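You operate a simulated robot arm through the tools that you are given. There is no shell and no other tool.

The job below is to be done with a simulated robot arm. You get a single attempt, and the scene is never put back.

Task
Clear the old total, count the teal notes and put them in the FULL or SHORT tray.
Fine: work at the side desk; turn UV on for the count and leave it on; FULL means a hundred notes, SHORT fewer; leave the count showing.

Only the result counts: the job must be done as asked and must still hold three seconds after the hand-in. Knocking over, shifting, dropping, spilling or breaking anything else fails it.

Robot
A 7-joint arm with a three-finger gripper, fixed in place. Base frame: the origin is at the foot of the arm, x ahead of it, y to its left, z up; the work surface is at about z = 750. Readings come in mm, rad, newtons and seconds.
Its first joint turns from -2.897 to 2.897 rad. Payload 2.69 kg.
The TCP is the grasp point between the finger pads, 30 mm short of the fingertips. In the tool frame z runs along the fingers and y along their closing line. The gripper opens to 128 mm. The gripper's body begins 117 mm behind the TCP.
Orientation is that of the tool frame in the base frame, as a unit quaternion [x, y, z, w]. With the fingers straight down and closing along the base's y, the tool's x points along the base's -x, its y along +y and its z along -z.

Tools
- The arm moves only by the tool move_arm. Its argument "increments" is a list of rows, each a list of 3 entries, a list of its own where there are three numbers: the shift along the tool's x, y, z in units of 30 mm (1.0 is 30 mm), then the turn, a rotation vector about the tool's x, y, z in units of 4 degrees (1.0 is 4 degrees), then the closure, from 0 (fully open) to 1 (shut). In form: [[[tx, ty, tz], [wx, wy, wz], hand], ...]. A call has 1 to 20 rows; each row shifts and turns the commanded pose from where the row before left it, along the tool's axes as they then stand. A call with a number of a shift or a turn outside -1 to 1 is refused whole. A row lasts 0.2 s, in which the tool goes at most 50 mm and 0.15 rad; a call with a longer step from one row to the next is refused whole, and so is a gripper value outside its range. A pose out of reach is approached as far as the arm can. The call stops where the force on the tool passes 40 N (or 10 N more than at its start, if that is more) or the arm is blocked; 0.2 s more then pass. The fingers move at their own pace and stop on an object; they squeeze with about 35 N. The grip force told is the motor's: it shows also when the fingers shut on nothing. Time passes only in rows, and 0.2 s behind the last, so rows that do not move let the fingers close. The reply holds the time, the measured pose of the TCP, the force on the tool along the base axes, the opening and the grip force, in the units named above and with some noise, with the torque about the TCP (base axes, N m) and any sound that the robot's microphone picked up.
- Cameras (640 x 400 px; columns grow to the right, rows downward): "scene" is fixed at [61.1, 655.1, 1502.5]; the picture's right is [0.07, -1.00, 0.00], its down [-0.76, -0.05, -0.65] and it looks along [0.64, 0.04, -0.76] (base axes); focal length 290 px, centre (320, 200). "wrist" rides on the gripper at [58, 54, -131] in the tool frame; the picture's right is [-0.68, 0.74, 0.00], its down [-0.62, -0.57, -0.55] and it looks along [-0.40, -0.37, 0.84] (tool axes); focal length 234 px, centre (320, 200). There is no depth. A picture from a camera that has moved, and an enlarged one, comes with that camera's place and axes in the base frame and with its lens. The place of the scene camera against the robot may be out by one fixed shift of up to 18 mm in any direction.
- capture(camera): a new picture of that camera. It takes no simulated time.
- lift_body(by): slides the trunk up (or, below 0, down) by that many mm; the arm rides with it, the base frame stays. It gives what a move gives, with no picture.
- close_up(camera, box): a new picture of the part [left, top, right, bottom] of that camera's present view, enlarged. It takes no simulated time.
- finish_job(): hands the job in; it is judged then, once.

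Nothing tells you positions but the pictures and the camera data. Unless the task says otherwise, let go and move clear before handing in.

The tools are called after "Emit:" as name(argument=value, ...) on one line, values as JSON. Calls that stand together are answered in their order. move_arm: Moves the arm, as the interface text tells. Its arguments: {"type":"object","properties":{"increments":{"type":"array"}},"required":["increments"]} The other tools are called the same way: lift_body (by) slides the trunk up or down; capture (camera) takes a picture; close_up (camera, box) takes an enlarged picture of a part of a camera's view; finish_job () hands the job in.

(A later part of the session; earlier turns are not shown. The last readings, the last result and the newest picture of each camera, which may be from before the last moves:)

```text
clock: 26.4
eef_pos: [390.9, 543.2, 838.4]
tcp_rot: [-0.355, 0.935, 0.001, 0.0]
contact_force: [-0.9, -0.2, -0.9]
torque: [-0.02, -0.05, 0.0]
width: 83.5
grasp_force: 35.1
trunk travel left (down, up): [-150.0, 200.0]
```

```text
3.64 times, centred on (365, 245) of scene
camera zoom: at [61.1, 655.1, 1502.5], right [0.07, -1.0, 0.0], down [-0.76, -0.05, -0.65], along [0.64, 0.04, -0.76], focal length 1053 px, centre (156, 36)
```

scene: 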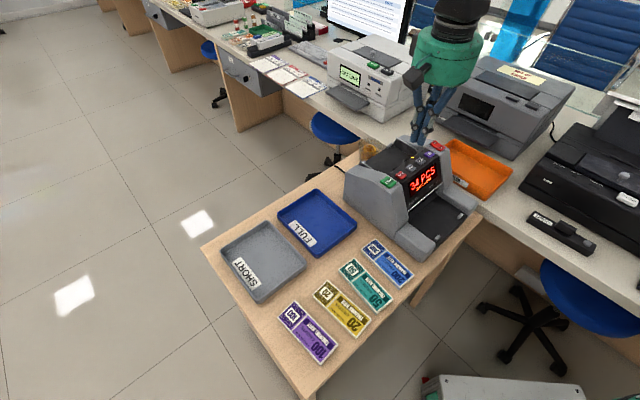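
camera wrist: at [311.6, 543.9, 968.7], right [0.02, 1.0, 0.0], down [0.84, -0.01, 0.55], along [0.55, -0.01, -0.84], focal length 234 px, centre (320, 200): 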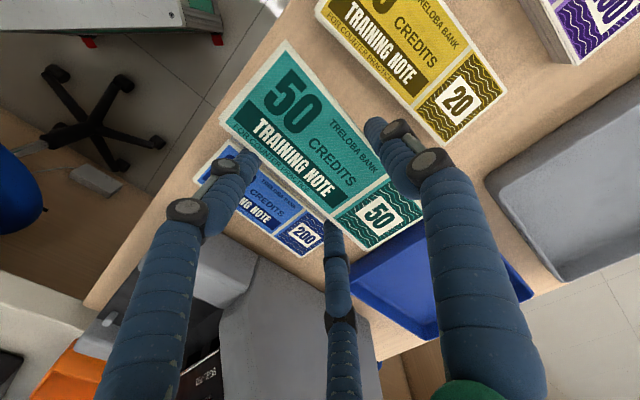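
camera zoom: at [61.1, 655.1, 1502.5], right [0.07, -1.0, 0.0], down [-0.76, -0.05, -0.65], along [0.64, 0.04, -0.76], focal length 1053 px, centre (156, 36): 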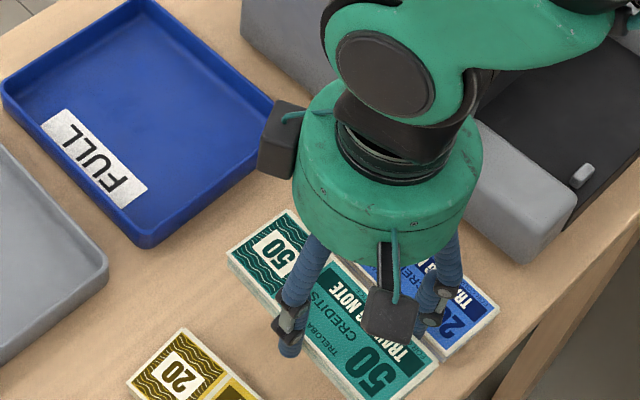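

The pack is lifted cleanly. I'll raise it well above the counter and carry it over the hopper.

Emit:
move_arm(increments=[[[0, 0, -1], [0, 0, 0], 0.5], [[0, 0, -1], [0, 0, 0], 0.5], [[0, 0, -1], [0, 0, 0], 0.5], [[0, 0, -1], [0, 0, 0], 0.5], [[0, 0, -1], [0, 0, 0], 0.5], [[0, 0, -1], [0, 0, 0], 0.5], [[0, 0, -1], [0, 0, 0], 0.5], [[-0.613, -0.842, 0], [0, 0, 0], 0.5], [[-0.613, -0.842, 0], [0, 0, 0], 0.5], [[-0.613, -0.842, 0], [0, 0, 0], 0.5], [[-0.613, -0.842, 0], [0, 0, 0], 0.5], [[-0.613, -0.842, 0], [0, 0, 0], 0.5], [[-0.613, -0.842, 0], [0, 0, 0], 0.5], [[-0.613, -0.842, 0], [0, 0, 0], 0.5], [[-0.613, -0.842, 0], [0, 0, 0], 0.5], [[-0.613, -0.842, 0], [0, 0, 0], 0.5], [[-0.613, -0.842, 0], [0, 0, 0], 0.5], [[-0.613, -0.842, 0], [0, 0, 0], 0.5]])

Emit:
move_arm(increments=[[[0, 0, 0], [0, 0, 1], 0.5], [[0, 0, 0], [0, 0, 1], 0.5], [[0, 0, 0], [0, 0, 1], 0.5], [[0, 0, 0], [0, 0, 1], 0.5], [[0, 0, 0], [0, 0, 1], 0.5], [[0, 0, 0], [0, 0, 1], 0.5], [[0, 0, 0], [0, 0, 1], 0.5], [[0, 0, 0], [0, 0, 1], 0.5], [[0, 0, 0], [0, 0, 1], 0.5], [[0, 0, 0], [0, 0, 1], 0.5], [[0, 0, 0], [0, 0, 1], 0.5], [[0, 0, 0], [0, 0, 1], 0.5], [[0, 0, 0], [0, 0, 1], 0.5], [[0, 0, 0], [0, 0, 1], 0.5], [[0, 0, 0], [0, 0, 1], 0.5], [[0, 0, 0], [0, 0, 1], 0.5], [[0, 0, 0], [0, 0, 1], 0.5], [[0, 0, 0], [0, 0, 1], 0.5], [[0, 0, 0], [0, 0, 1], 0.5], [[0, 0, 0], [0, 0, 1], 0.5]])

Emit:
move_arm(increments=[[[0, 0, 0], [0, 0, 1], 0.5], [[0, 0, 0], [0, 0, 0.6], 0.5], [[0, 0, 0], [0, 0, 0], 0.5]])

Emit:
capture(camera="wrist")

Emit:
close_up(camera="scene", box=[340, 60, 540, 220])

```text
clock: 30.2
eef_pos: [727.2, 468.5, 1045.3]
tcp_rot: [-0.356, 0.934, 0.0, 0.0]
contact_force: [-0.4, -0.7, -0.5]
torque: [-0.01, -0.04, -0.03]
width: 83.5
grasp_force: 35.3
trunk travel left (down, up): [-150.0, 200.0]
```

```text
clock: 34.4
eef_pos: [729.1, 469.9, 1047.5]
tcp_rot: [0.33, 0.944, -0.001, 0.001]
contact_force: [-0.3, 1.1, -1.4]
torque: [-0.03, 0.02, 0.03]
width: 83.8
grasp_force: 35.0
trunk travel left (down, up): [-150.0, 200.0]
```

```text
clock: 35.2
eef_pos: [728.4, 470.4, 1047.8]
tcp_rot: [0.382, 0.924, 0.0, 0.0]
contact_force: [0.1, 0.6, -0.9]
torque: [-0.01, 0.0, 0.0]
width: 83.3
grasp_force: 35.1
trunk travel left (down, up): [-150.0, 200.0]
```

```text
taken
camera wrist: at [724.6, 549.3, 1178.6], right [1.0, 0.04, 0.0], down [0.04, -0.84, 0.55], along [0.02, -0.55, -0.84], focal length 234 px, centre (320, 200)
```

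wrist: 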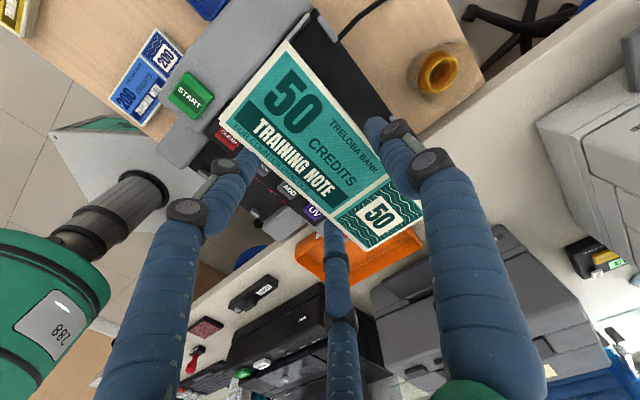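

```text
2.50 times, centred on (440, 140) of scene
camera zoom: at [61.1, 655.1, 1502.5], right [0.07, -1.0, 0.0], down [-0.76, -0.05, -0.65], along [0.64, 0.04, -0.76], focal length 724 px, centre (20, 350)
```

zoom: 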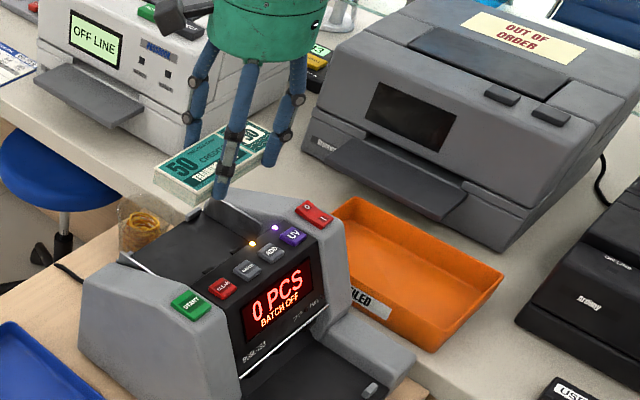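

The pack sits well in the hand and is turned to match the hopper. I worked out the hopper's opening and will make a small centring correction, then lower partway and look.

Emit:
move_arm(increments=[[[0.133, 0.07, 0], [0, 0, 0], 0.5], [[0, 0, 0.7], [0, 0, 0], 0.5], [[0, 0, 0.7], [0, 0, 0], 0.5], [[0, 0, 0.7], [0, 0, 0], 0.5], [[0, 0, 0.7], [0, 0, 0], 0.5], [[0, 0, 0], [0, 0, 0], 0.5]])

Emit:
capture(camera="wrist")

Emit:
close_up(camera="scene", box=[340, 110, 480, 220])

Emit:
close_up(camera="wrist", box=[160, 0, 460, 270])

```text
clock: 36.6
eef_pos: [728.7, 472.2, 963.5]
tcp_rot: [0.382, 0.924, 0.0, 0.0]
contact_force: [-0.6, -0.1, -1.7]
torque: [-0.06, 0.04, -0.04]
width: 83.5
grasp_force: 34.7
trunk travel left (down, up): [-150.0, 200.0]
```

```text
taken
camera wrist: at [724.2, 552.8, 1094.0], right [1.0, 0.05, 0.0], down [0.04, -0.83, 0.55], along [0.02, -0.55, -0.84], focal length 234 px, centre (320, 200)
```

wrist: 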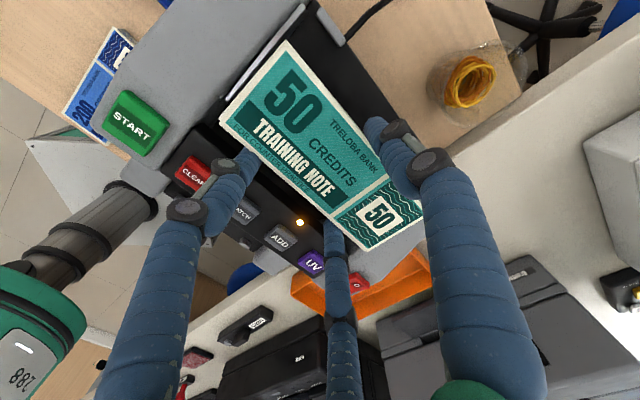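

```text
3.64 times, centred on (410, 165) of scene
camera zoom: at [61.1, 655.1, 1502.5], right [0.07, -1.0, 0.0], down [-0.76, -0.05, -0.65], along [0.64, 0.04, -0.76], focal length 1053 px, centre (-7, 327)
```

zoom: 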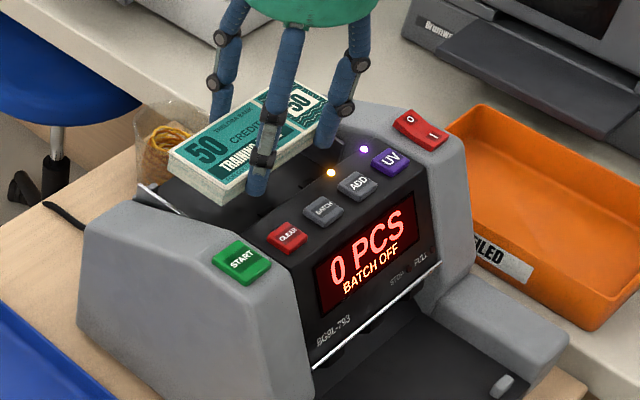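

```text
1.48 times, centred on (310, 135) of wrist
camera zoom: at [724.2, 552.8, 1094.0], right [1.0, 0.05, 0.0], down [0.04, -0.83, 0.55], along [0.02, -0.55, -0.84], focal length 347 px, centre (335, 296)
```

zoom: 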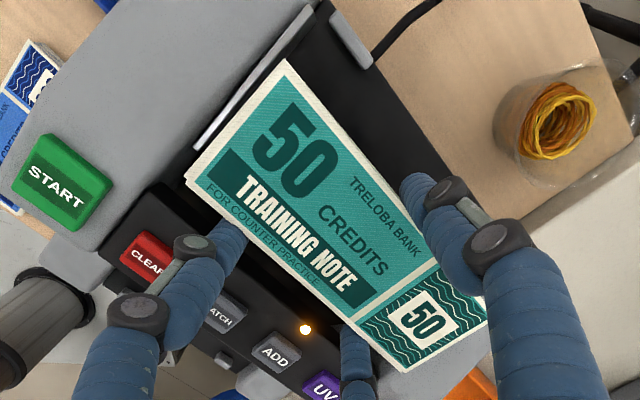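

The pack is centred between the hopper guides, with the two front fingers clear of the panel. I'll continue down slowly, watching the force.

Emit:
move_arm(increments=[[[0, 0, 0.4], [0, 0, 0], 0.5], [[0, 0, 0.4], [0, 0, 0], 0.5], [[0, 0, 0.3], [0, 0, 0], 0.5], [[0, 0, 0.3], [0, 0, 0], 0.5], [[0, 0, 0.2], [0, 0, 0], 0.5]])

Emit:
close_up(camera="scene", box=[350, 120, 460, 205])

Emit:
close_up(camera="wrist", box=[160, 0, 460, 270])

```text
clock: 37.8
eef_pos: [728.1, 473.8, 917.0]
tcp_rot: [0.381, 0.924, 0.0, 0.0]
contact_force: [-0.9, 0.0, -0.3]
torque: [0.0, 0.04, 0.01]
width: 83.1
grasp_force: 35.3
trunk travel left (down, up): [-150.0, 200.0]
```

```text
4.71 times, centred on (405, 162) of scene
camera zoom: at [61.1, 655.1, 1502.5], right [0.07, -1.0, 0.0], down [-0.76, -0.05, -0.65], along [0.64, 0.04, -0.76], focal length 1362 px, centre (-80, 376)
```

zoom: 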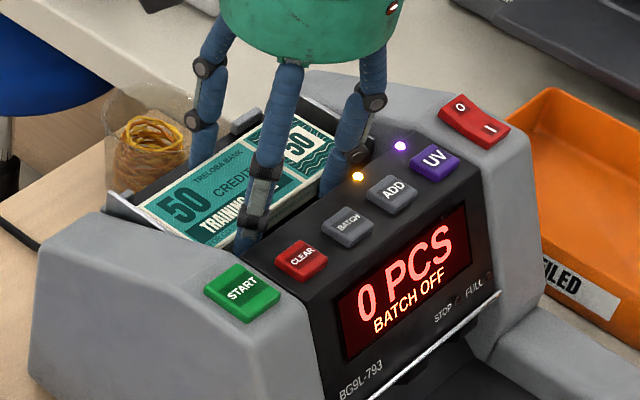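

```text
1.48 times, centred on (310, 135) of wrist
camera zoom: at [722.7, 553.4, 1046.9], right [1.0, 0.05, 0.0], down [0.04, -0.84, 0.55], along [0.03, -0.55, -0.84], focal length 347 px, centre (335, 296)
```

zoom: 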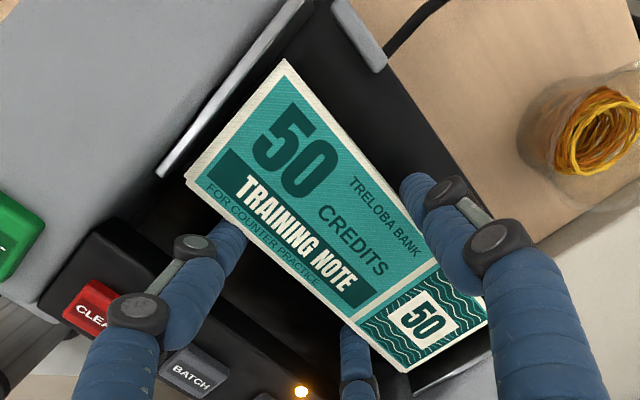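

It's entering the hopper cleanly. I'll keep lowering in small steps until it touches the floor.

Emit:
move_arm(increments=[[[0, 0, 0.15], [0, 0, 0], 0.5], [[0, 0, 0.15], [0, 0, 0], 0.5], [[0, 0, 0.1], [0, 0, 0], 0.5]])

Emit:
move_arm(increments=[[[0, 0, 0.1], [0, 0, 0], 0.5], [[0, 0, 0.05], [0, 0, 0], 0.5]])

Emit:
close_up(camera="scene", box=[350, 120, 460, 205])

```text
clock: 38.6
eef_pos: [726.3, 475.0, 907.4]
tcp_rot: [0.381, 0.925, 0.002, 0.001]
contact_force: [-4.7, -3.0, 21.1]
torque: [1.15, 1.05, 0.38]
width: 83.5
grasp_force: 34.7
trunk travel left (down, up): [-150.0, 200.0]
```

```text
clock: 39.1
eef_pos: [730.2, 474.9, 907.6]
tcp_rot: [0.382, 0.924, 0.004, 0.003]
contact_force: [2.3, 2.0, 10.2]
torque: [0.17, 0.22, -0.09]
width: 83.6
grasp_force: 34.8
trunk travel left (down, up): [-150.0, 200.0]
stopped in row 2: the force on the tool passed its limit at 42 N (the readings are from after the stop); the commanded pose is now the measured one
```

```text
4.71 times, centred on (405, 162) of scene
camera zoom: at [61.1, 655.1, 1502.5], right [0.07, -1.0, 0.0], down [-0.76, -0.05, -0.65], along [0.64, 0.04, -0.76], focal length 1362 px, centre (-80, 376)
```

zoom: 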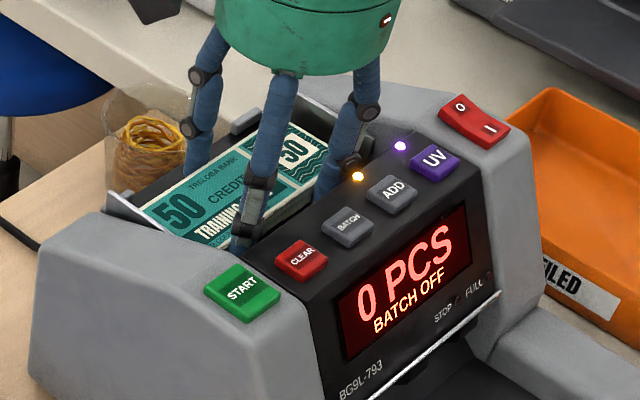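

Contact at TCP z ≈ 907.5, first near the START-side end and then more evenly. I'll look from the wrist before letting go.

Emit:
close_up(camera="wrist", box=[180, 0, 460, 200])

Emit:
close_up(camera="wrist", box=[200, 100, 440, 280])

Emit:
close_up(camera="scene", box=[360, 135, 430, 190])

```text
2.00 times, centred on (320, 100) of wrist
camera zoom: at [724.7, 554.4, 1038.2], right [1.0, 0.05, 0.01], down [0.03, -0.84, 0.54], along [0.03, -0.54, -0.84], focal length 468 px, centre (320, 400)
```

zoom: 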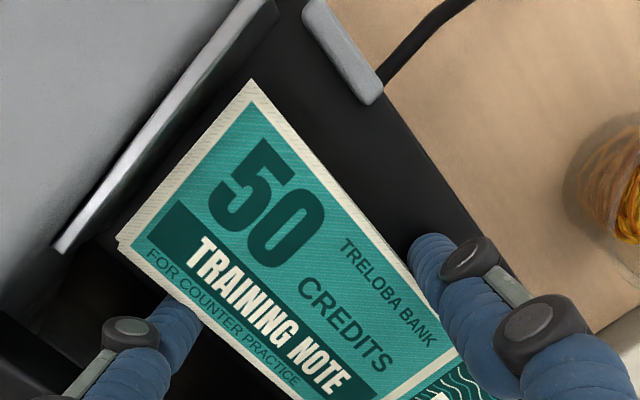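

```text
2.22 times, centred on (320, 190) of wrist
camera zoom: at [724.7, 554.4, 1038.2], right [1.0, 0.05, 0.01], down [0.03, -0.84, 0.54], along [0.03, -0.54, -0.84], focal length 520 px, centre (320, 222)
```

zoom: 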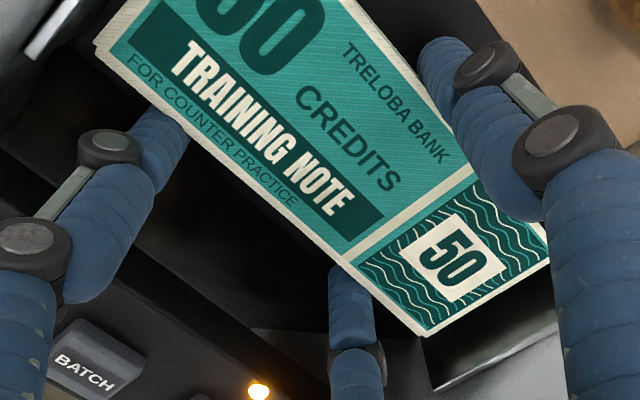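

```text
7.27 times, centred on (395, 162) of scene
camera zoom: at [61.1, 655.1, 1502.5], right [0.07, -1.0, 0.0], down [-0.76, -0.05, -0.65], along [0.64, 0.04, -0.76], focal length 2106 px, centre (-226, 473)
```

zoom: 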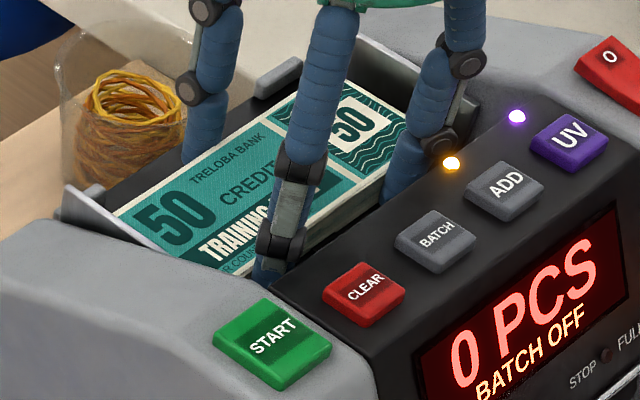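

The pack rests inside the hopper between the guides. I'll unload a millimetre and open the fingers slightly.

Emit:
move_arm(increments=[[[0, 0, -0.04], [0, 0, 0], 0.36], [[0, 0, 0], [0, 0, 0], 0.33], [[0, 0, 0], [0, 0, 0], 0.31], [[0, 0, 0], [0, 0, 0], 0.29], [[0, 0, 0], [0, 0, 0], 0.29]])

Emit:
close_up(camera="wrist", box=[160, 20, 460, 270])

Emit:
close_up(camera="scene", box=[360, 135, 430, 190])

```text
clock: 40.3
eef_pos: [728.9, 475.0, 903.9]
tcp_rot: [0.381, 0.924, 0.001, 0.002]
contact_force: [0.2, -0.6, 0.2]
torque: [-0.02, 0.01, 0.0]
width: 90.8
grasp_force: 0.1
trunk travel left (down, up): [-150.0, 200.0]
```

```text
1.60 times, centred on (310, 145) of wrist
camera zoom: at [724.0, 554.1, 1036.2], right [1.0, 0.05, 0.0], down [0.04, -0.84, 0.55], along [0.03, -0.55, -0.84], focal length 375 px, centre (336, 288)
```

zoom: 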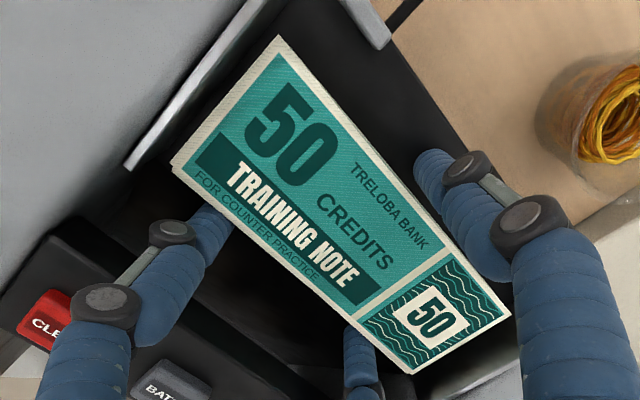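

```text
7.27 times, centred on (395, 162) of scene
camera zoom: at [61.1, 655.1, 1502.5], right [0.07, -1.0, 0.0], down [-0.76, -0.05, -0.65], along [0.64, 0.04, -0.76], focal length 2106 px, centre (-226, 473)
```

zoom: 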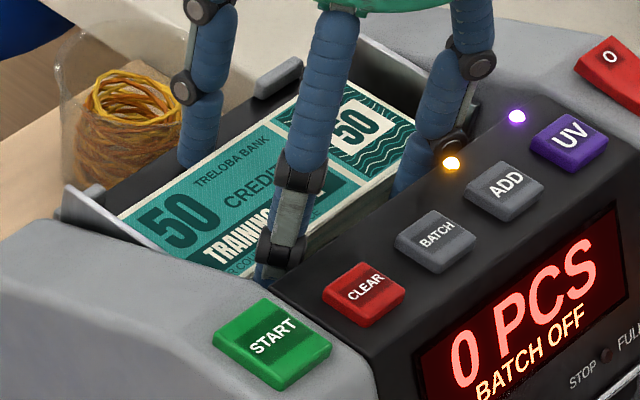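

The pack is free and lying in the hopper. I'll lift straight up, clear of it.

Emit:
move_arm(increments=[[[0, 0, -0.3], [0, 0, 0], 0.29], [[0, 0, -0.6], [0, 0, 0], 0.29], [[0, 0, -1], [0, 0, 0], 0.29], [[0, 0, -1], [0, 0, 0], 0.29], [[0, 0, -1], [0, 0, 0], 0.29], [[0, 0, 0], [0, 0, 0], 0.29]])

Emit:
capture(camera="wrist")

Emit:
close_up(camera="scene", box=[340, 120, 480, 230])

Emit:
close_up(camera="wrist", box=[160, 0, 460, 200])

```text
clock: 41.7
eef_pos: [726.1, 474.4, 1022.1]
tcp_rot: [0.381, 0.924, 0.002, 0.002]
contact_force: [-0.6, 0.1, 0.1]
torque: [0.02, -0.03, -0.01]
width: 90.7
grasp_force: 0.1
trunk travel left (down, up): [-150.0, 200.0]
```

```text
taken
camera wrist: at [721.9, 553.4, 1153.4], right [1.0, 0.05, 0.0], down [0.04, -0.84, 0.55], along [0.03, -0.55, -0.84], focal length 234 px, centre (320, 200)
```

wrist: 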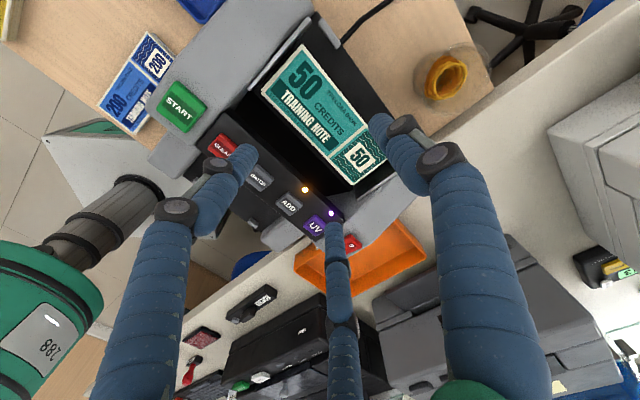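

```text
3.64 times, centred on (410, 175) of scene
camera zoom: at [61.1, 655.1, 1502.5], right [0.07, -1.0, 0.0], down [-0.76, -0.05, -0.65], along [0.64, 0.04, -0.76], focal length 1053 px, centre (-7, 291)
```

zoom: 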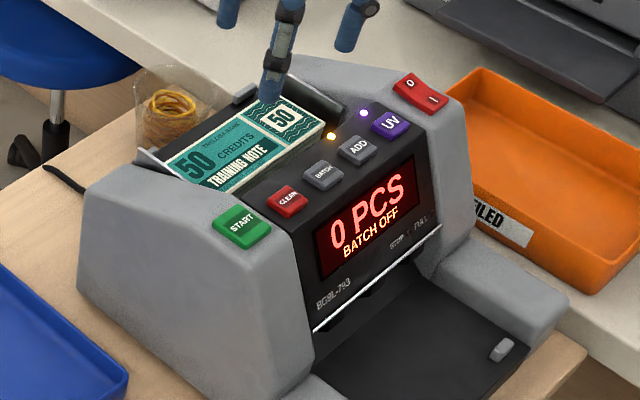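

```text
2.00 times, centred on (310, 100) of wrist
camera zoom: at [721.9, 553.4, 1153.4], right [1.0, 0.05, 0.0], down [0.04, -0.84, 0.55], along [0.03, -0.55, -0.84], focal length 468 px, centre (340, 400)
```

zoom: 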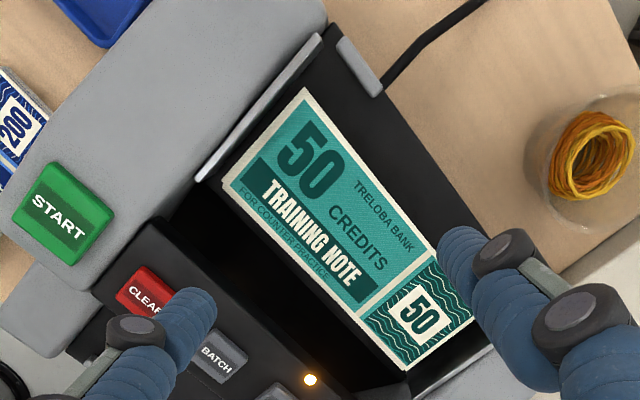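

The pack lies in the hopper undisturbed with UV on and the count at 0. Next I'll close the hand and go above START.

Emit:
move_arm(increments=[[[0, 0, 0], [0, 0, 0], 0.6], [[0.736, -0.452, 0], [0, 0, 0], 1], [[0.736, -0.452, 0], [0, 0, 0], 1], [[0.736, -0.452, 0], [0, 0, 0], 1], [[0.736, -0.452, 0], [0, 0, 0], 1], [[0.736, -0.452, 0], [0, 0, 0], 1], [[0, 0, 0.6], [0, 0, 0], 1], [[0, 0, 0.6], [0, 0, 0], 1], [[0, 0, 0], [0, 0, 0], 1]])

Emit:
close_up(camera="scene", box=[340, 120, 480, 230])

Emit:
capture(camera="wrist")

```text
clock: 43.7
eef_pos: [601.3, 504.5, 985.6]
tcp_rot: [0.382, 0.924, 0.001, 0.002]
contact_force: [0.3, 0.4, -0.1]
torque: [0.01, 0.04, 0.0]
width: 2.1
grasp_force: 31.6
trunk travel left (down, up): [-150.0, 200.0]
```

```text
3.64 times, centred on (410, 175) of scene
camera zoom: at [61.1, 655.1, 1502.5], right [0.07, -1.0, 0.0], down [-0.76, -0.05, -0.65], along [0.64, 0.04, -0.76], focal length 1053 px, centre (-7, 291)
```

zoom: 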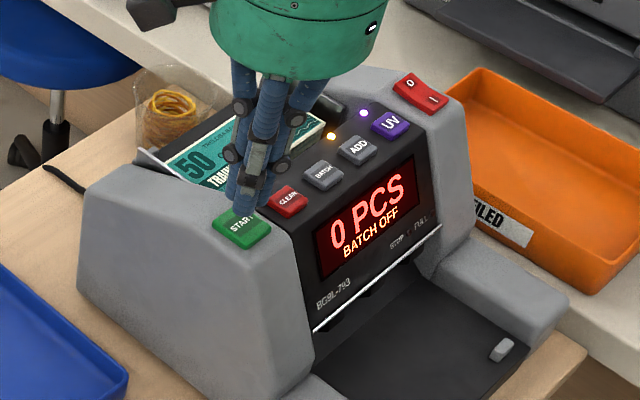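

```text
taken
camera wrist: at [597.7, 583.5, 1117.3], right [1.0, 0.05, 0.0], down [0.04, -0.84, 0.55], along [0.03, -0.55, -0.84], focal length 234 px, centre (320, 200)
```

wrist: 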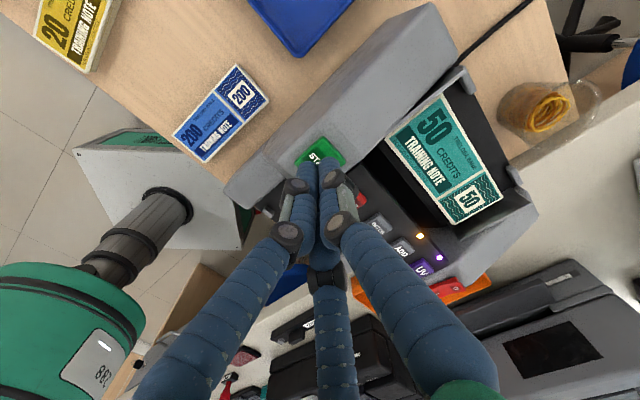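

The tips hang about 20 mm over START and the teal pack sits between the guides. I'll press START.

Emit:
move_arm(increments=[[[0, 0, 0.3], [0, 0, 0], 1], [[0, 0, 0.3], [0, 0, 0], 1], [[0, 0, 0.1], [0, 0, 0], 1], [[0, 0, 0.05], [0, 0, 0], 1]])

Emit:
close_up(camera="scene", box=[340, 120, 480, 230])

```text
clock: 44.7
eef_pos: [601.3, 503.7, 964.8]
tcp_rot: [0.381, 0.925, 0.002, 0.002]
contact_force: [0.3, 0.9, -0.2]
torque: [-0.01, -0.03, -0.01]
width: 2.2
grasp_force: 31.4
trunk travel left (down, up): [-150.0, 200.0]
```

```text
3.64 times, centred on (410, 175) of scene
camera zoom: at [61.1, 655.1, 1502.5], right [0.07, -1.0, 0.0], down [-0.76, -0.05, -0.65], along [0.64, 0.04, -0.76], focal length 1053 px, centre (-7, 291)
```

zoom: 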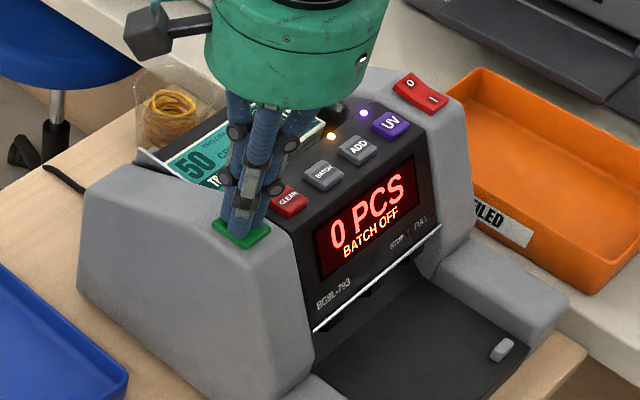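

Not yet pressed; I'll push a little further.

Emit:
move_arm(increments=[[[0, 0, 0.07], [0, 0, 0], 1], [[0, 0, 0.06], [0, 0, 0], 1]])

Emit:
close_up(camera="scene", box=[340, 120, 480, 230])

```text
clock: 45.3
eef_pos: [602.6, 504.5, 961.4]
tcp_rot: [0.381, 0.925, 0.002, 0.002]
contact_force: [0.5, -1.6, 5.9]
torque: [-0.06, 0.01, 0.01]
width: 6.0
grasp_force: 31.5
trunk travel left (down, up): [-150.0, 200.0]
heard: click
```

```text
3.64 times, centred on (410, 175) of scene
camera zoom: at [61.1, 655.1, 1502.5], right [0.07, -1.0, 0.0], down [-0.76, -0.05, -0.65], along [0.64, 0.04, -0.76], focal length 1053 px, centre (-7, 291)
```

zoom: 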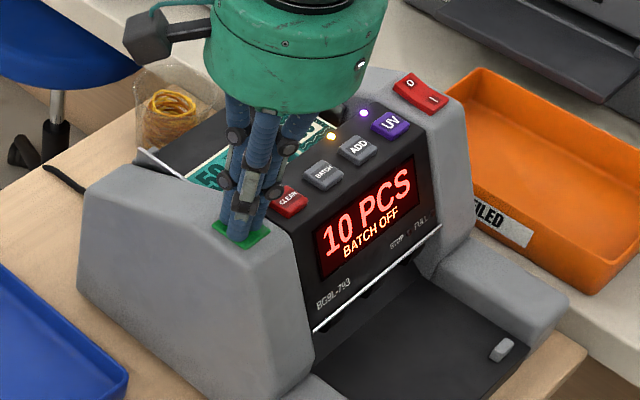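

Counting has started (10 PCS and rising). I'll release START, back up and let it run.

Emit:
move_arm(increments=[[[0, 0, -0.5], [0, 0, 0], 1], [[0, 0, -1], [0, 0, 0], 1], [[0, 0, -1], [0, 0, 0], 1], [[0, 0, 0], [0, 0, 0], 1], [[0, 0, 0], [0, 0, 0], 1], [[0, 0, 0], [0, 0, 0], 1], [[0, 0, 0], [0, 0, 0], 1], [[0, 0, 0], [0, 0, 0], 1], [[0, 0, 0], [0, 0, 0], 1], [[0, 0, 0], [0, 0, 0], 1]])

Emit:
close_up(camera="scene", box=[340, 120, 480, 230])

```text
clock: 47.5
eef_pos: [600.8, 504.1, 1035.0]
tcp_rot: [0.382, 0.924, 0.001, 0.001]
contact_force: [-0.2, 1.0, -0.3]
torque: [0.0, -0.02, -0.02]
width: 2.4
grasp_force: 32.1
trunk travel left (down, up): [-150.0, 200.0]
```

```text
3.64 times, centred on (410, 175) of scene
camera zoom: at [61.1, 655.1, 1502.5], right [0.07, -1.0, 0.0], down [-0.76, -0.05, -0.65], along [0.64, 0.04, -0.76], focal length 1053 px, centre (-7, 291)
```

zoom: 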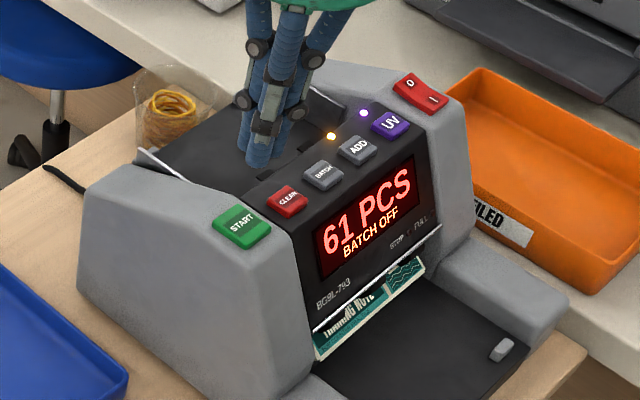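

61 so far, and notes are arriving in the stacker. I'll wait for it to finish.

Emit:
move_arm(increments=[[[0, 0, 0], [0, 0, 0], 1], [[0, 0, 0], [0, 0, 0], 1], [[0, 0, 0], [0, 0, 0], 1], [[0, 0, 0], [0, 0, 0], 1], [[0, 0, 0], [0, 0, 0], 1], [[0, 0, 0], [0, 0, 0], 1], [[0, 0, 0], [0, 0, 0], 1], [[0, 0, 0], [0, 0, 0], 1], [[0, 0, 0], [0, 0, 0], 1], [[0, 0, 0], [0, 0, 0], 1], [[0, 0, 0], [0, 0, 0], 1], [[0, 0, 0], [0, 0, 0], 1], [[0, 0, 0], [0, 0, 0], 1], [[0, 0, 0], [0, 0, 0], 1], [[0, 0, 0], [0, 0, 0], 1]])

Emit:
close_up(camera="scene", box=[340, 120, 480, 230])

Emit:
capture(camera="wrist")

```text
clock: 50.7
eef_pos: [601.6, 503.3, 1034.8]
tcp_rot: [0.381, 0.925, 0.001, 0.003]
contact_force: [-0.8, 0.2, 0.2]
torque: [-0.01, 0.04, -0.03]
width: 2.2
grasp_force: 31.1
trunk travel left (down, up): [-150.0, 200.0]
```

```text
3.64 times, centred on (410, 175) of scene
camera zoom: at [61.1, 655.1, 1502.5], right [0.07, -1.0, 0.0], down [-0.76, -0.05, -0.65], along [0.64, 0.04, -0.76], focal length 1053 px, centre (-7, 291)
```

zoom: 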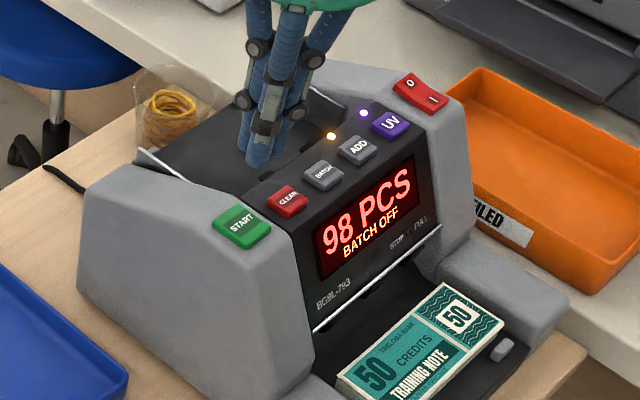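

```text
taken
camera wrist: at [596.6, 583.1, 1165.8], right [1.0, 0.05, 0.0], down [0.04, -0.84, 0.55], along [0.03, -0.55, -0.84], focal length 234 px, centre (320, 200)
```

wrist: 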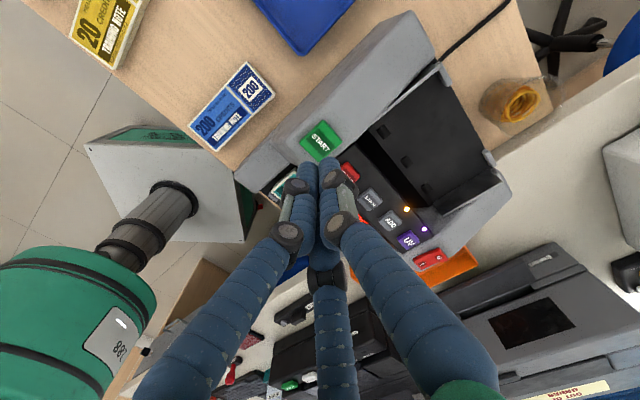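

It reads 98 PCS with the pack in the stacker. I'll confirm that the count has settled and the hopper is empty.

Emit:
move_arm(increments=[[[0, 0, 0], [0, 0, 0], 1], [[0, 0, 0], [0, 0, 0], 1], [[0, 0, 0], [0, 0, 0], 1], [[0, 0, 0], [0, 0, 0], 1], [[0, 0, 0], [0, 0, 0], 1]])

Emit:
close_up(camera="scene", box=[370, 150, 470, 240])

Emit:
close_up(camera="wrist", box=[300, 60, 520, 250])

Emit:
capture(camera="scene")

```text
clock: 51.9
eef_pos: [602.0, 504.1, 1035.3]
tcp_rot: [0.381, 0.925, 0.001, 0.001]
contact_force: [0.2, -0.3, 0.7]
torque: [0.04, -0.01, -0.02]
width: 2.2
grasp_force: 31.5
trunk travel left (down, up): [-150.0, 200.0]
```

```text
4.44 times, centred on (420, 195) of scene
camera zoom: at [61.1, 655.1, 1502.5], right [0.07, -1.0, 0.0], down [-0.76, -0.05, -0.65], along [0.64, 0.04, -0.76], focal length 1287 px, centre (-124, 222)
```

zoom: 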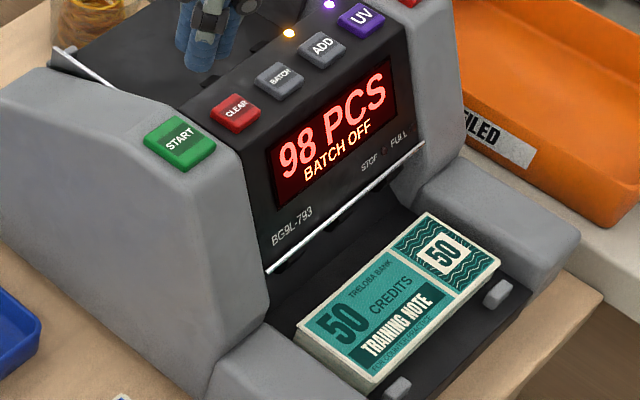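

```text
2.11 times, centred on (410, 155) of wrist
camera zoom: at [596.7, 583.1, 1165.9], right [1.0, 0.05, 0.0], down [0.04, -0.84, 0.55], along [0.03, -0.55, -0.84], focal length 493 px, centre (130, 295)
```

zoom: 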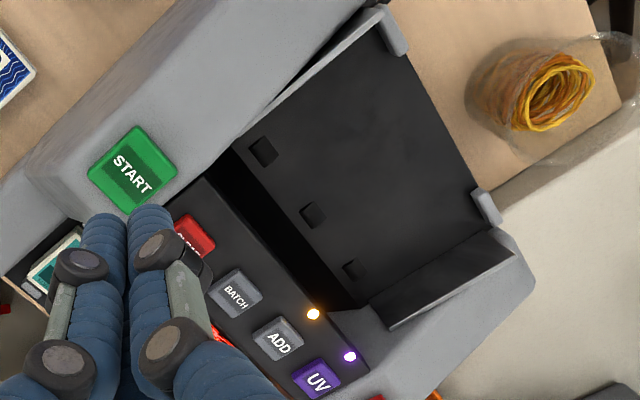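

```text
taken
```

scene: 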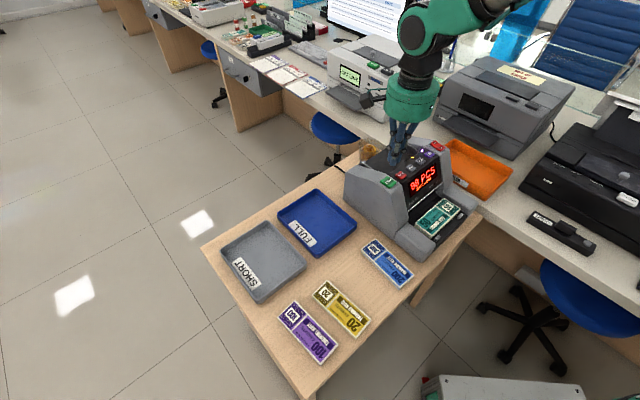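

The count is settled at 98 PCS and the hopper is empty. 98 is fewer than a hundred, so the notes belong in SHORT. I'll move over the stacker to see how the pack lies.

Emit:
move_arm(increments=[[[-0.697, -0.602, 0], [0, 0, 0], 1], [[-0.697, -0.602, 0], [0, 0, 0], 1], [[-0.697, -0.602, 0], [0, 0, 0], 1], [[-0.697, -0.602, 0], [0, 0, 0], 1], [[-0.697, -0.602, 0], [0, 0, 0], 1], [[-0.697, -0.602, 0], [0, 0, 0], 1], [[-0.697, -0.602, 0], [0, 0, 0], 1], [[0, 0, 0], [0, 0, 0], 1]])

Emit:
capture(camera="wrist")

Emit:
close_up(camera="wrist", box=[180, 0, 420, 190])

```text
clock: 53.7
eef_pos: [616.2, 309.4, 1033.2]
tcp_rot: [0.381, 0.925, 0.003, 0.001]
contact_force: [0.2, -0.7, -0.4]
torque: [0.03, 0.04, -0.01]
width: 2.1
grasp_force: 30.8
trunk travel left (down, up): [-150.0, 200.0]
```

```text
taken
camera wrist: at [611.7, 389.5, 1163.5], right [1.0, 0.05, 0.0], down [0.04, -0.84, 0.55], along [0.03, -0.55, -0.84], focal length 234 px, centre (320, 200)
```

wrist: 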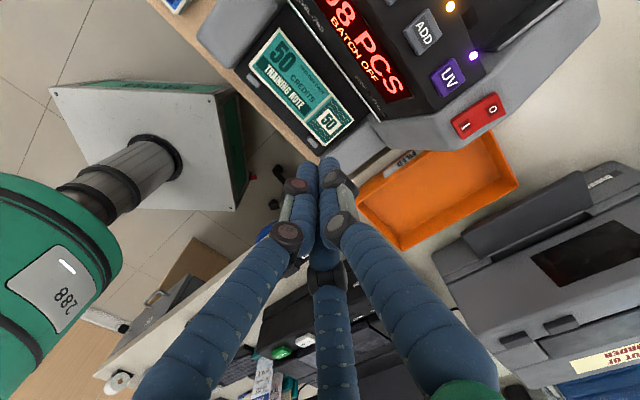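

```text
2.11 times, centred on (300, 95) of wrist
camera zoom: at [611.7, 389.5, 1163.5], right [1.0, 0.05, 0.0], down [0.04, -0.84, 0.55], along [0.03, -0.55, -0.84], focal length 493 px, centre (362, 421)
```

zoom: 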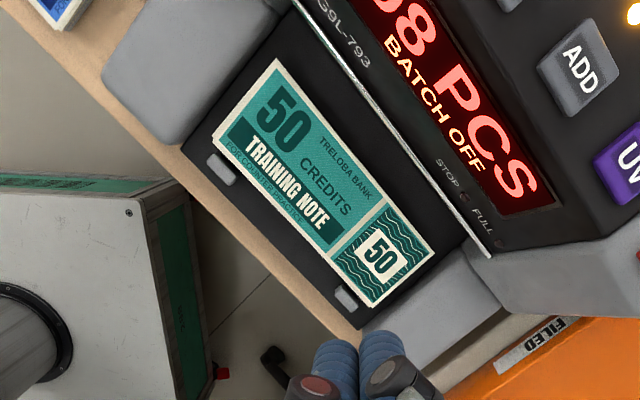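

The pack lies centred in the stacker at about (592, 333), with its top near z 800. The panel's lip overhangs just behind it, so I'll measure that gap carefully.

Emit:
close_up(camera="wrist", box=[270, 0, 390, 100])

Emit:
close_up(camera="wrist", box=[220, 20, 350, 160])

Emit:
close_up(camera="scene", box=[405, 170, 475, 245])

```text
4.00 times, centred on (330, 50) of wrist
camera zoom: at [611.7, 389.5, 1163.5], right [1.0, 0.05, 0.0], down [0.04, -0.84, 0.55], along [0.03, -0.55, -0.84], focal length 937 px, centre (280, 800)
```

zoom: 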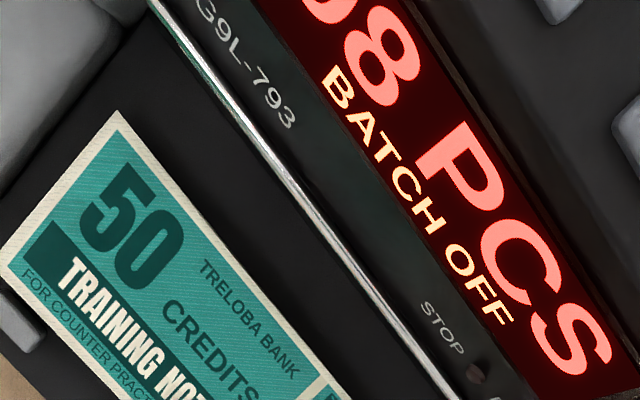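

```text
2.86 times, centred on (285, 90) of wrist
camera zoom: at [611.7, 389.5, 1163.5], right [1.0, 0.05, 0.0], down [0.04, -0.84, 0.55], along [0.03, -0.55, -0.84], focal length 669 px, centre (420, 514)
```

zoom: 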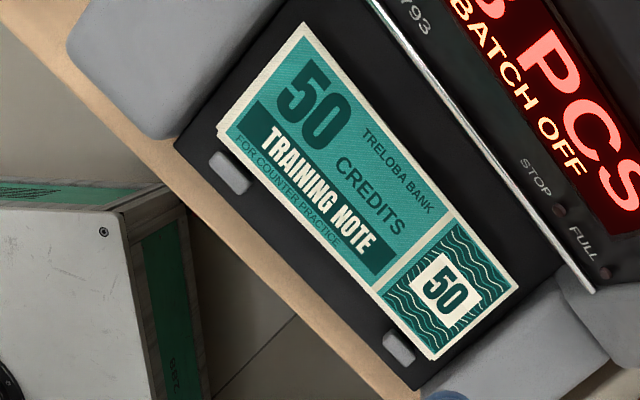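

```text
5.33 times, centred on (440, 208) of scene
camera zoom: at [61.1, 655.1, 1502.5], right [0.07, -1.0, 0.0], down [-0.76, -0.05, -0.65], along [0.64, 0.04, -0.76], focal length 1544 px, centre (-320, 160)
```

zoom: 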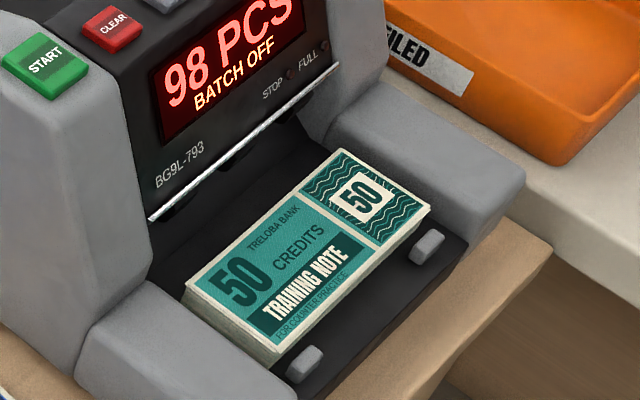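

There's roughly 24 mm between the pack's rear edge and the lip. The front tabs would foul the paired fingers, so I need the single finger at the front and the pair behind. I'll turn the tool 180° in place, high up.

Emit:
move_arm(increments=[[[0, 0, 0], [0, 0, -1], 0.28], [[0, 0, 0], [0, 0, -1], 0.28], [[0, 0, 0], [0, 0, -1], 0.28], [[0, 0, 0], [0, 0, -1], 0.28], [[0, 0, 0], [0, 0, -1], 0.28], [[0, 0, 0], [0, 0, -1], 0.28], [[0, 0, 0], [0, 0, -1], 0.28], [[0, 0, 0], [0, 0, -1], 0.28], [[0, 0, 0], [0, 0, -1], 0.28], [[0, 0, 0], [0, 0, -1], 0.28], [[0, 0, 0], [0, 0, -1], 0.28], [[0, 0, 0], [0, 0, -1], 0.28], [[0, 0, 0], [0, 0, -1], 0.28], [[0, 0, 0], [0, 0, -1], 0.28], [[0, 0, 0], [0, 0, -1], 0.28]])

Emit:
move_arm(increments=[[[0, 0, 0], [0, 0, -1], 0.28], [[0, 0, 0], [0, 0, -1], 0.28], [[0, 0, 0], [0, 0, -1], 0.28], [[0, 0, 0], [0, 0, -1], 0.28], [[0, 0, 0], [0, 0, -1], 0.28], [[0, 0, 0], [0, 0, -1], 0.28], [[0, 0, 0], [0, 0, -1], 0.28], [[0, 0, 0], [0, 0, -1], 0.28], [[0, 0, 0], [0, 0, -1], 0.28], [[0, 0, 0], [0, 0, -1], 0.28], [[0, 0, 0], [0, 0, -1], 0.28], [[0, 0, 0], [0, 0, -1], 0.28], [[0, 0, 0], [0, 0, -1], 0.28], [[0, 0, 0], [0, 0, -1], 0.28], [[0, 0, 0], [0, 0, -1], 0.28]])

Emit:
move_arm(increments=[[[0, 0, 0], [0, 0, -1], 0.28], [[0, 0, 0], [0, 0, -1], 0.28], [[0, 0, 0], [0, 0, -1], 0.28], [[0, 0, 0], [0, 0, -1], 0.28], [[0, 0, 0], [0, 0, -1], 0.28], [[0, 0, 0], [0, 0, -1], 0.28], [[0, 0, 0], [0, 0, -1], 0.28], [[0, 0, 0], [0, 0, -1], 0.28], [[0, 0, 0], [0, 0, -1], 0.28], [[0, 0, 0], [0, 0, -1], 0.28], [[0, 0, 0], [0, 0, -1], 0.28], [[0, 0, 0], [0, 0, -1], 0.28], [[0, 0, 0], [0, 0, -1], 0.28], [[0, 0, 0], [0, 0, -1], 0.28], [[0, 0, 0], [0, 0, -1], 0.28], [[0, 0, 0], [0, 0, 0], 0.28]])

Emit:
capture(camera="wrist")

Emit:
capture(camera="scene")

```text
clock: 56.9
eef_pos: [615.8, 312.0, 1033.4]
tcp_rot: [-0.132, 0.991, 0.001, 0.002]
contact_force: [0.7, 0.7, -0.3]
torque: [0.02, 0.03, 0.01]
width: 92.1
grasp_force: 0.1
trunk travel left (down, up): [-150.0, 200.0]
```

```text
clock: 60.1
eef_pos: [616.0, 310.3, 1034.3]
tcp_rot: [-0.61, 0.793, 0.0, 0.003]
contact_force: [0.5, -0.1, -0.3]
torque: [0.0, 0.0, 0.0]
width: 92.4
grasp_force: 0.0
trunk travel left (down, up): [-150.0, 200.0]
```

```text
clock: 63.5
eef_pos: [616.0, 310.8, 1035.3]
tcp_rot: [0.925, -0.381, 0.002, 0.0]
contact_force: [0.1, 0.5, -0.2]
torque: [0.0, 0.0, 0.01]
width: 92.4
grasp_force: 0.0
trunk travel left (down, up): [-150.0, 200.0]
```

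```text
taken
camera wrist: at [618.8, 231.9, 1165.2], right [-1.0, -0.05, 0.0], down [-0.04, 0.83, 0.55], along [-0.02, 0.55, -0.83], focal length 234 px, centre (320, 200)
```

wrist: 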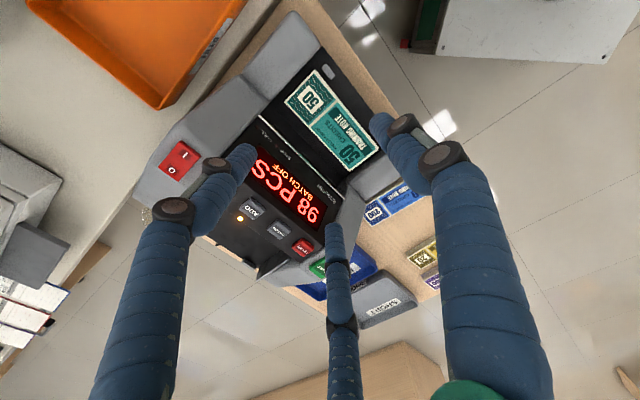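

```text
taken
```

scene: 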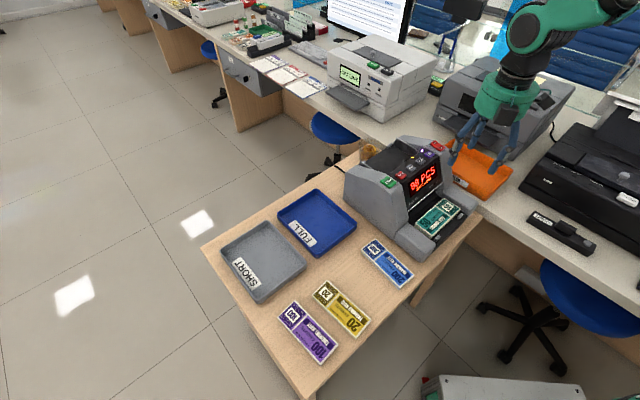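

The 180° turn was reached. I'll measure the pack again from this new side.

Emit:
close_up(camera="wrist", box=[250, 40, 400, 200])

```text
2.50 times, centred on (325, 120) of wrist
camera zoom: at [618.8, 231.9, 1165.2], right [-1.0, -0.05, 0.0], down [-0.04, 0.83, 0.55], along [-0.02, 0.55, -0.83], focal length 585 px, centre (308, 400)
```

zoom: 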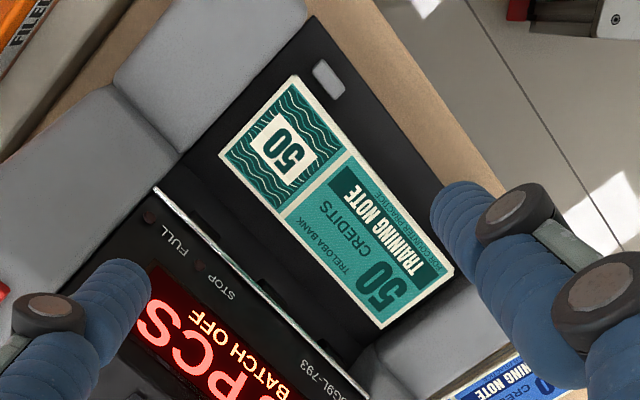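

The second view agrees: pack centre (592.6, 332.8), top at z 799, panel lip at z 861. I'll line up slightly forward of the pack and descend to just above it.

Emit:
move_arm(increments=[[[-0.535, -0.095, 0], [0, 0, 0], 0.28], [[-0.535, -0.095, 0], [0, 0, 0], 0.28], [[0, 0, 0.8], [0, 0, 0], 0.28], [[0, 0, 0.8], [0, 0, 0], 0.28], [[0, 0, 0.8], [0, 0, 0], 0.28], [[0, 0, 0.8], [0, 0, 0], 0.28], [[0, 0, 0.8], [0, 0, 0], 0.28], [[0, 0, 0.8], [0, 0, 0], 0.28], [[0, 0, 0], [0, 0, 0], 0.28]])

Emit:
capture(camera="wrist")

Emit:
close_up(camera="scene", box=[380, 130, 500, 250])

```text
clock: 65.5
eef_pos: [599.3, 338.8, 890.6]
tcp_rot: [0.924, -0.381, 0.001, 0.0]
contact_force: [-0.4, 0.2, 0.4]
torque: [0.0, 0.02, 0.0]
width: 92.1
grasp_force: 0.1
trunk travel left (down, up): [-150.0, 200.0]
```

```text
taken
camera wrist: at [601.3, 259.9, 1021.4], right [-1.0, -0.05, 0.0], down [-0.04, 0.83, 0.55], along [-0.02, 0.55, -0.83], focal length 234 px, centre (320, 200)
```

wrist: 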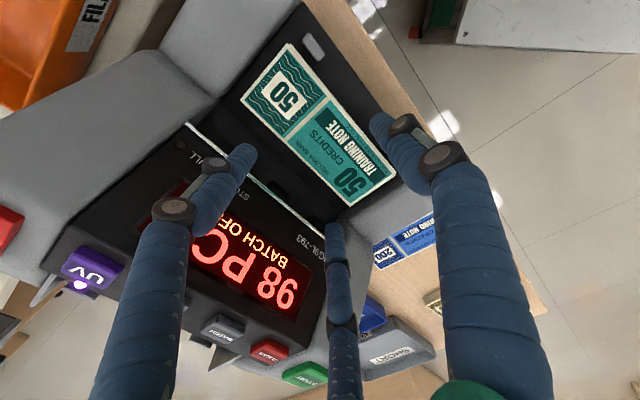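

```text
3.33 times, centred on (440, 190) of scene
camera zoom: at [61.1, 655.1, 1502.5], right [0.07, -1.0, 0.0], down [-0.76, -0.05, -0.65], along [0.64, 0.04, -0.76], focal length 965 px, centre (-80, 233)
```

zoom: 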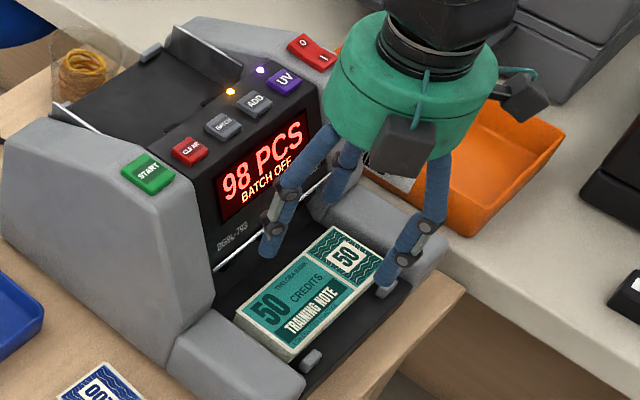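

Aligned. I'll come down to just above the lip level, tip the hand 2° away from the panel, and re-check.

Emit:
move_arm(increments=[[[0, 0.07, 0.6], [0, 0, 0], 0.28], [[0, 0, 0.55], [0, 0, 0], 0.28], [[0, 0, 0], [0.5, 0, 0], 0.28], [[0, 0, 0], [0, 0, 0], 0.28]])

Emit:
capture(camera="wrist")

Emit:
close_up(camera="scene", box=[400, 150, 490, 240])

Emit:
close_up(camera="wrist", box=[180, 80, 440, 280])

```text
clock: 66.5
eef_pos: [596.0, 337.4, 856.5]
tcp_rot: [0.924, -0.382, 0.008, -0.018]
contact_force: [-0.2, -0.3, 0.4]
torque: [0.03, 0.0, -0.01]
width: 92.3
grasp_force: 0.0
trunk travel left (down, up): [-150.0, 200.0]
```

```text
taken
camera wrist: at [596.0, 254.2, 985.5], right [-1.0, -0.04, -0.03], down [-0.05, 0.82, 0.57], along [0.0, 0.57, -0.82], focal length 234 px, centre (320, 200)
```

wrist: 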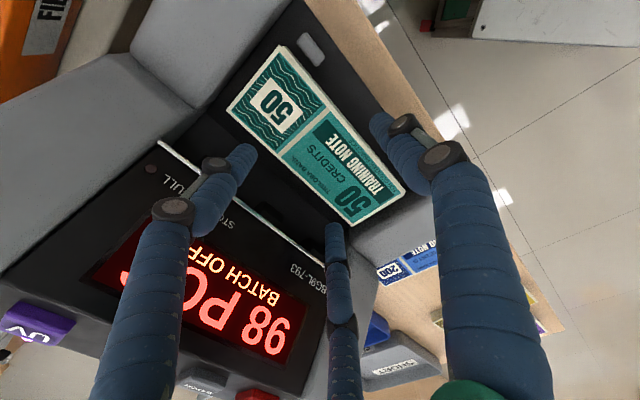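

```text
4.44 times, centred on (445, 195) of scene
camera zoom: at [61.1, 655.1, 1502.5], right [0.07, -1.0, 0.0], down [-0.76, -0.05, -0.65], along [0.64, 0.04, -0.76], focal length 1287 px, centre (-236, 222)
```

zoom: 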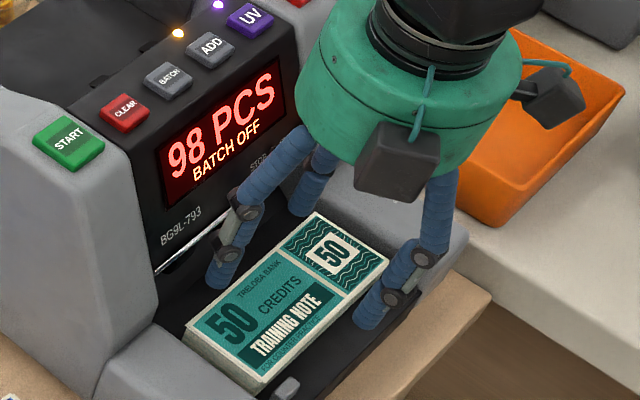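

```text
2.00 times, centred on (310, 180) of wrist
camera zoom: at [596.0, 254.2, 985.5], right [-1.0, -0.04, -0.03], down [-0.05, 0.82, 0.57], along [0.0, 0.57, -0.82], focal length 468 px, centre (340, 240)
```

zoom: 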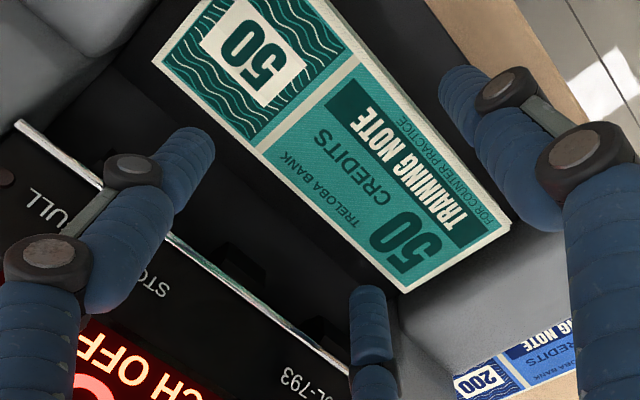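

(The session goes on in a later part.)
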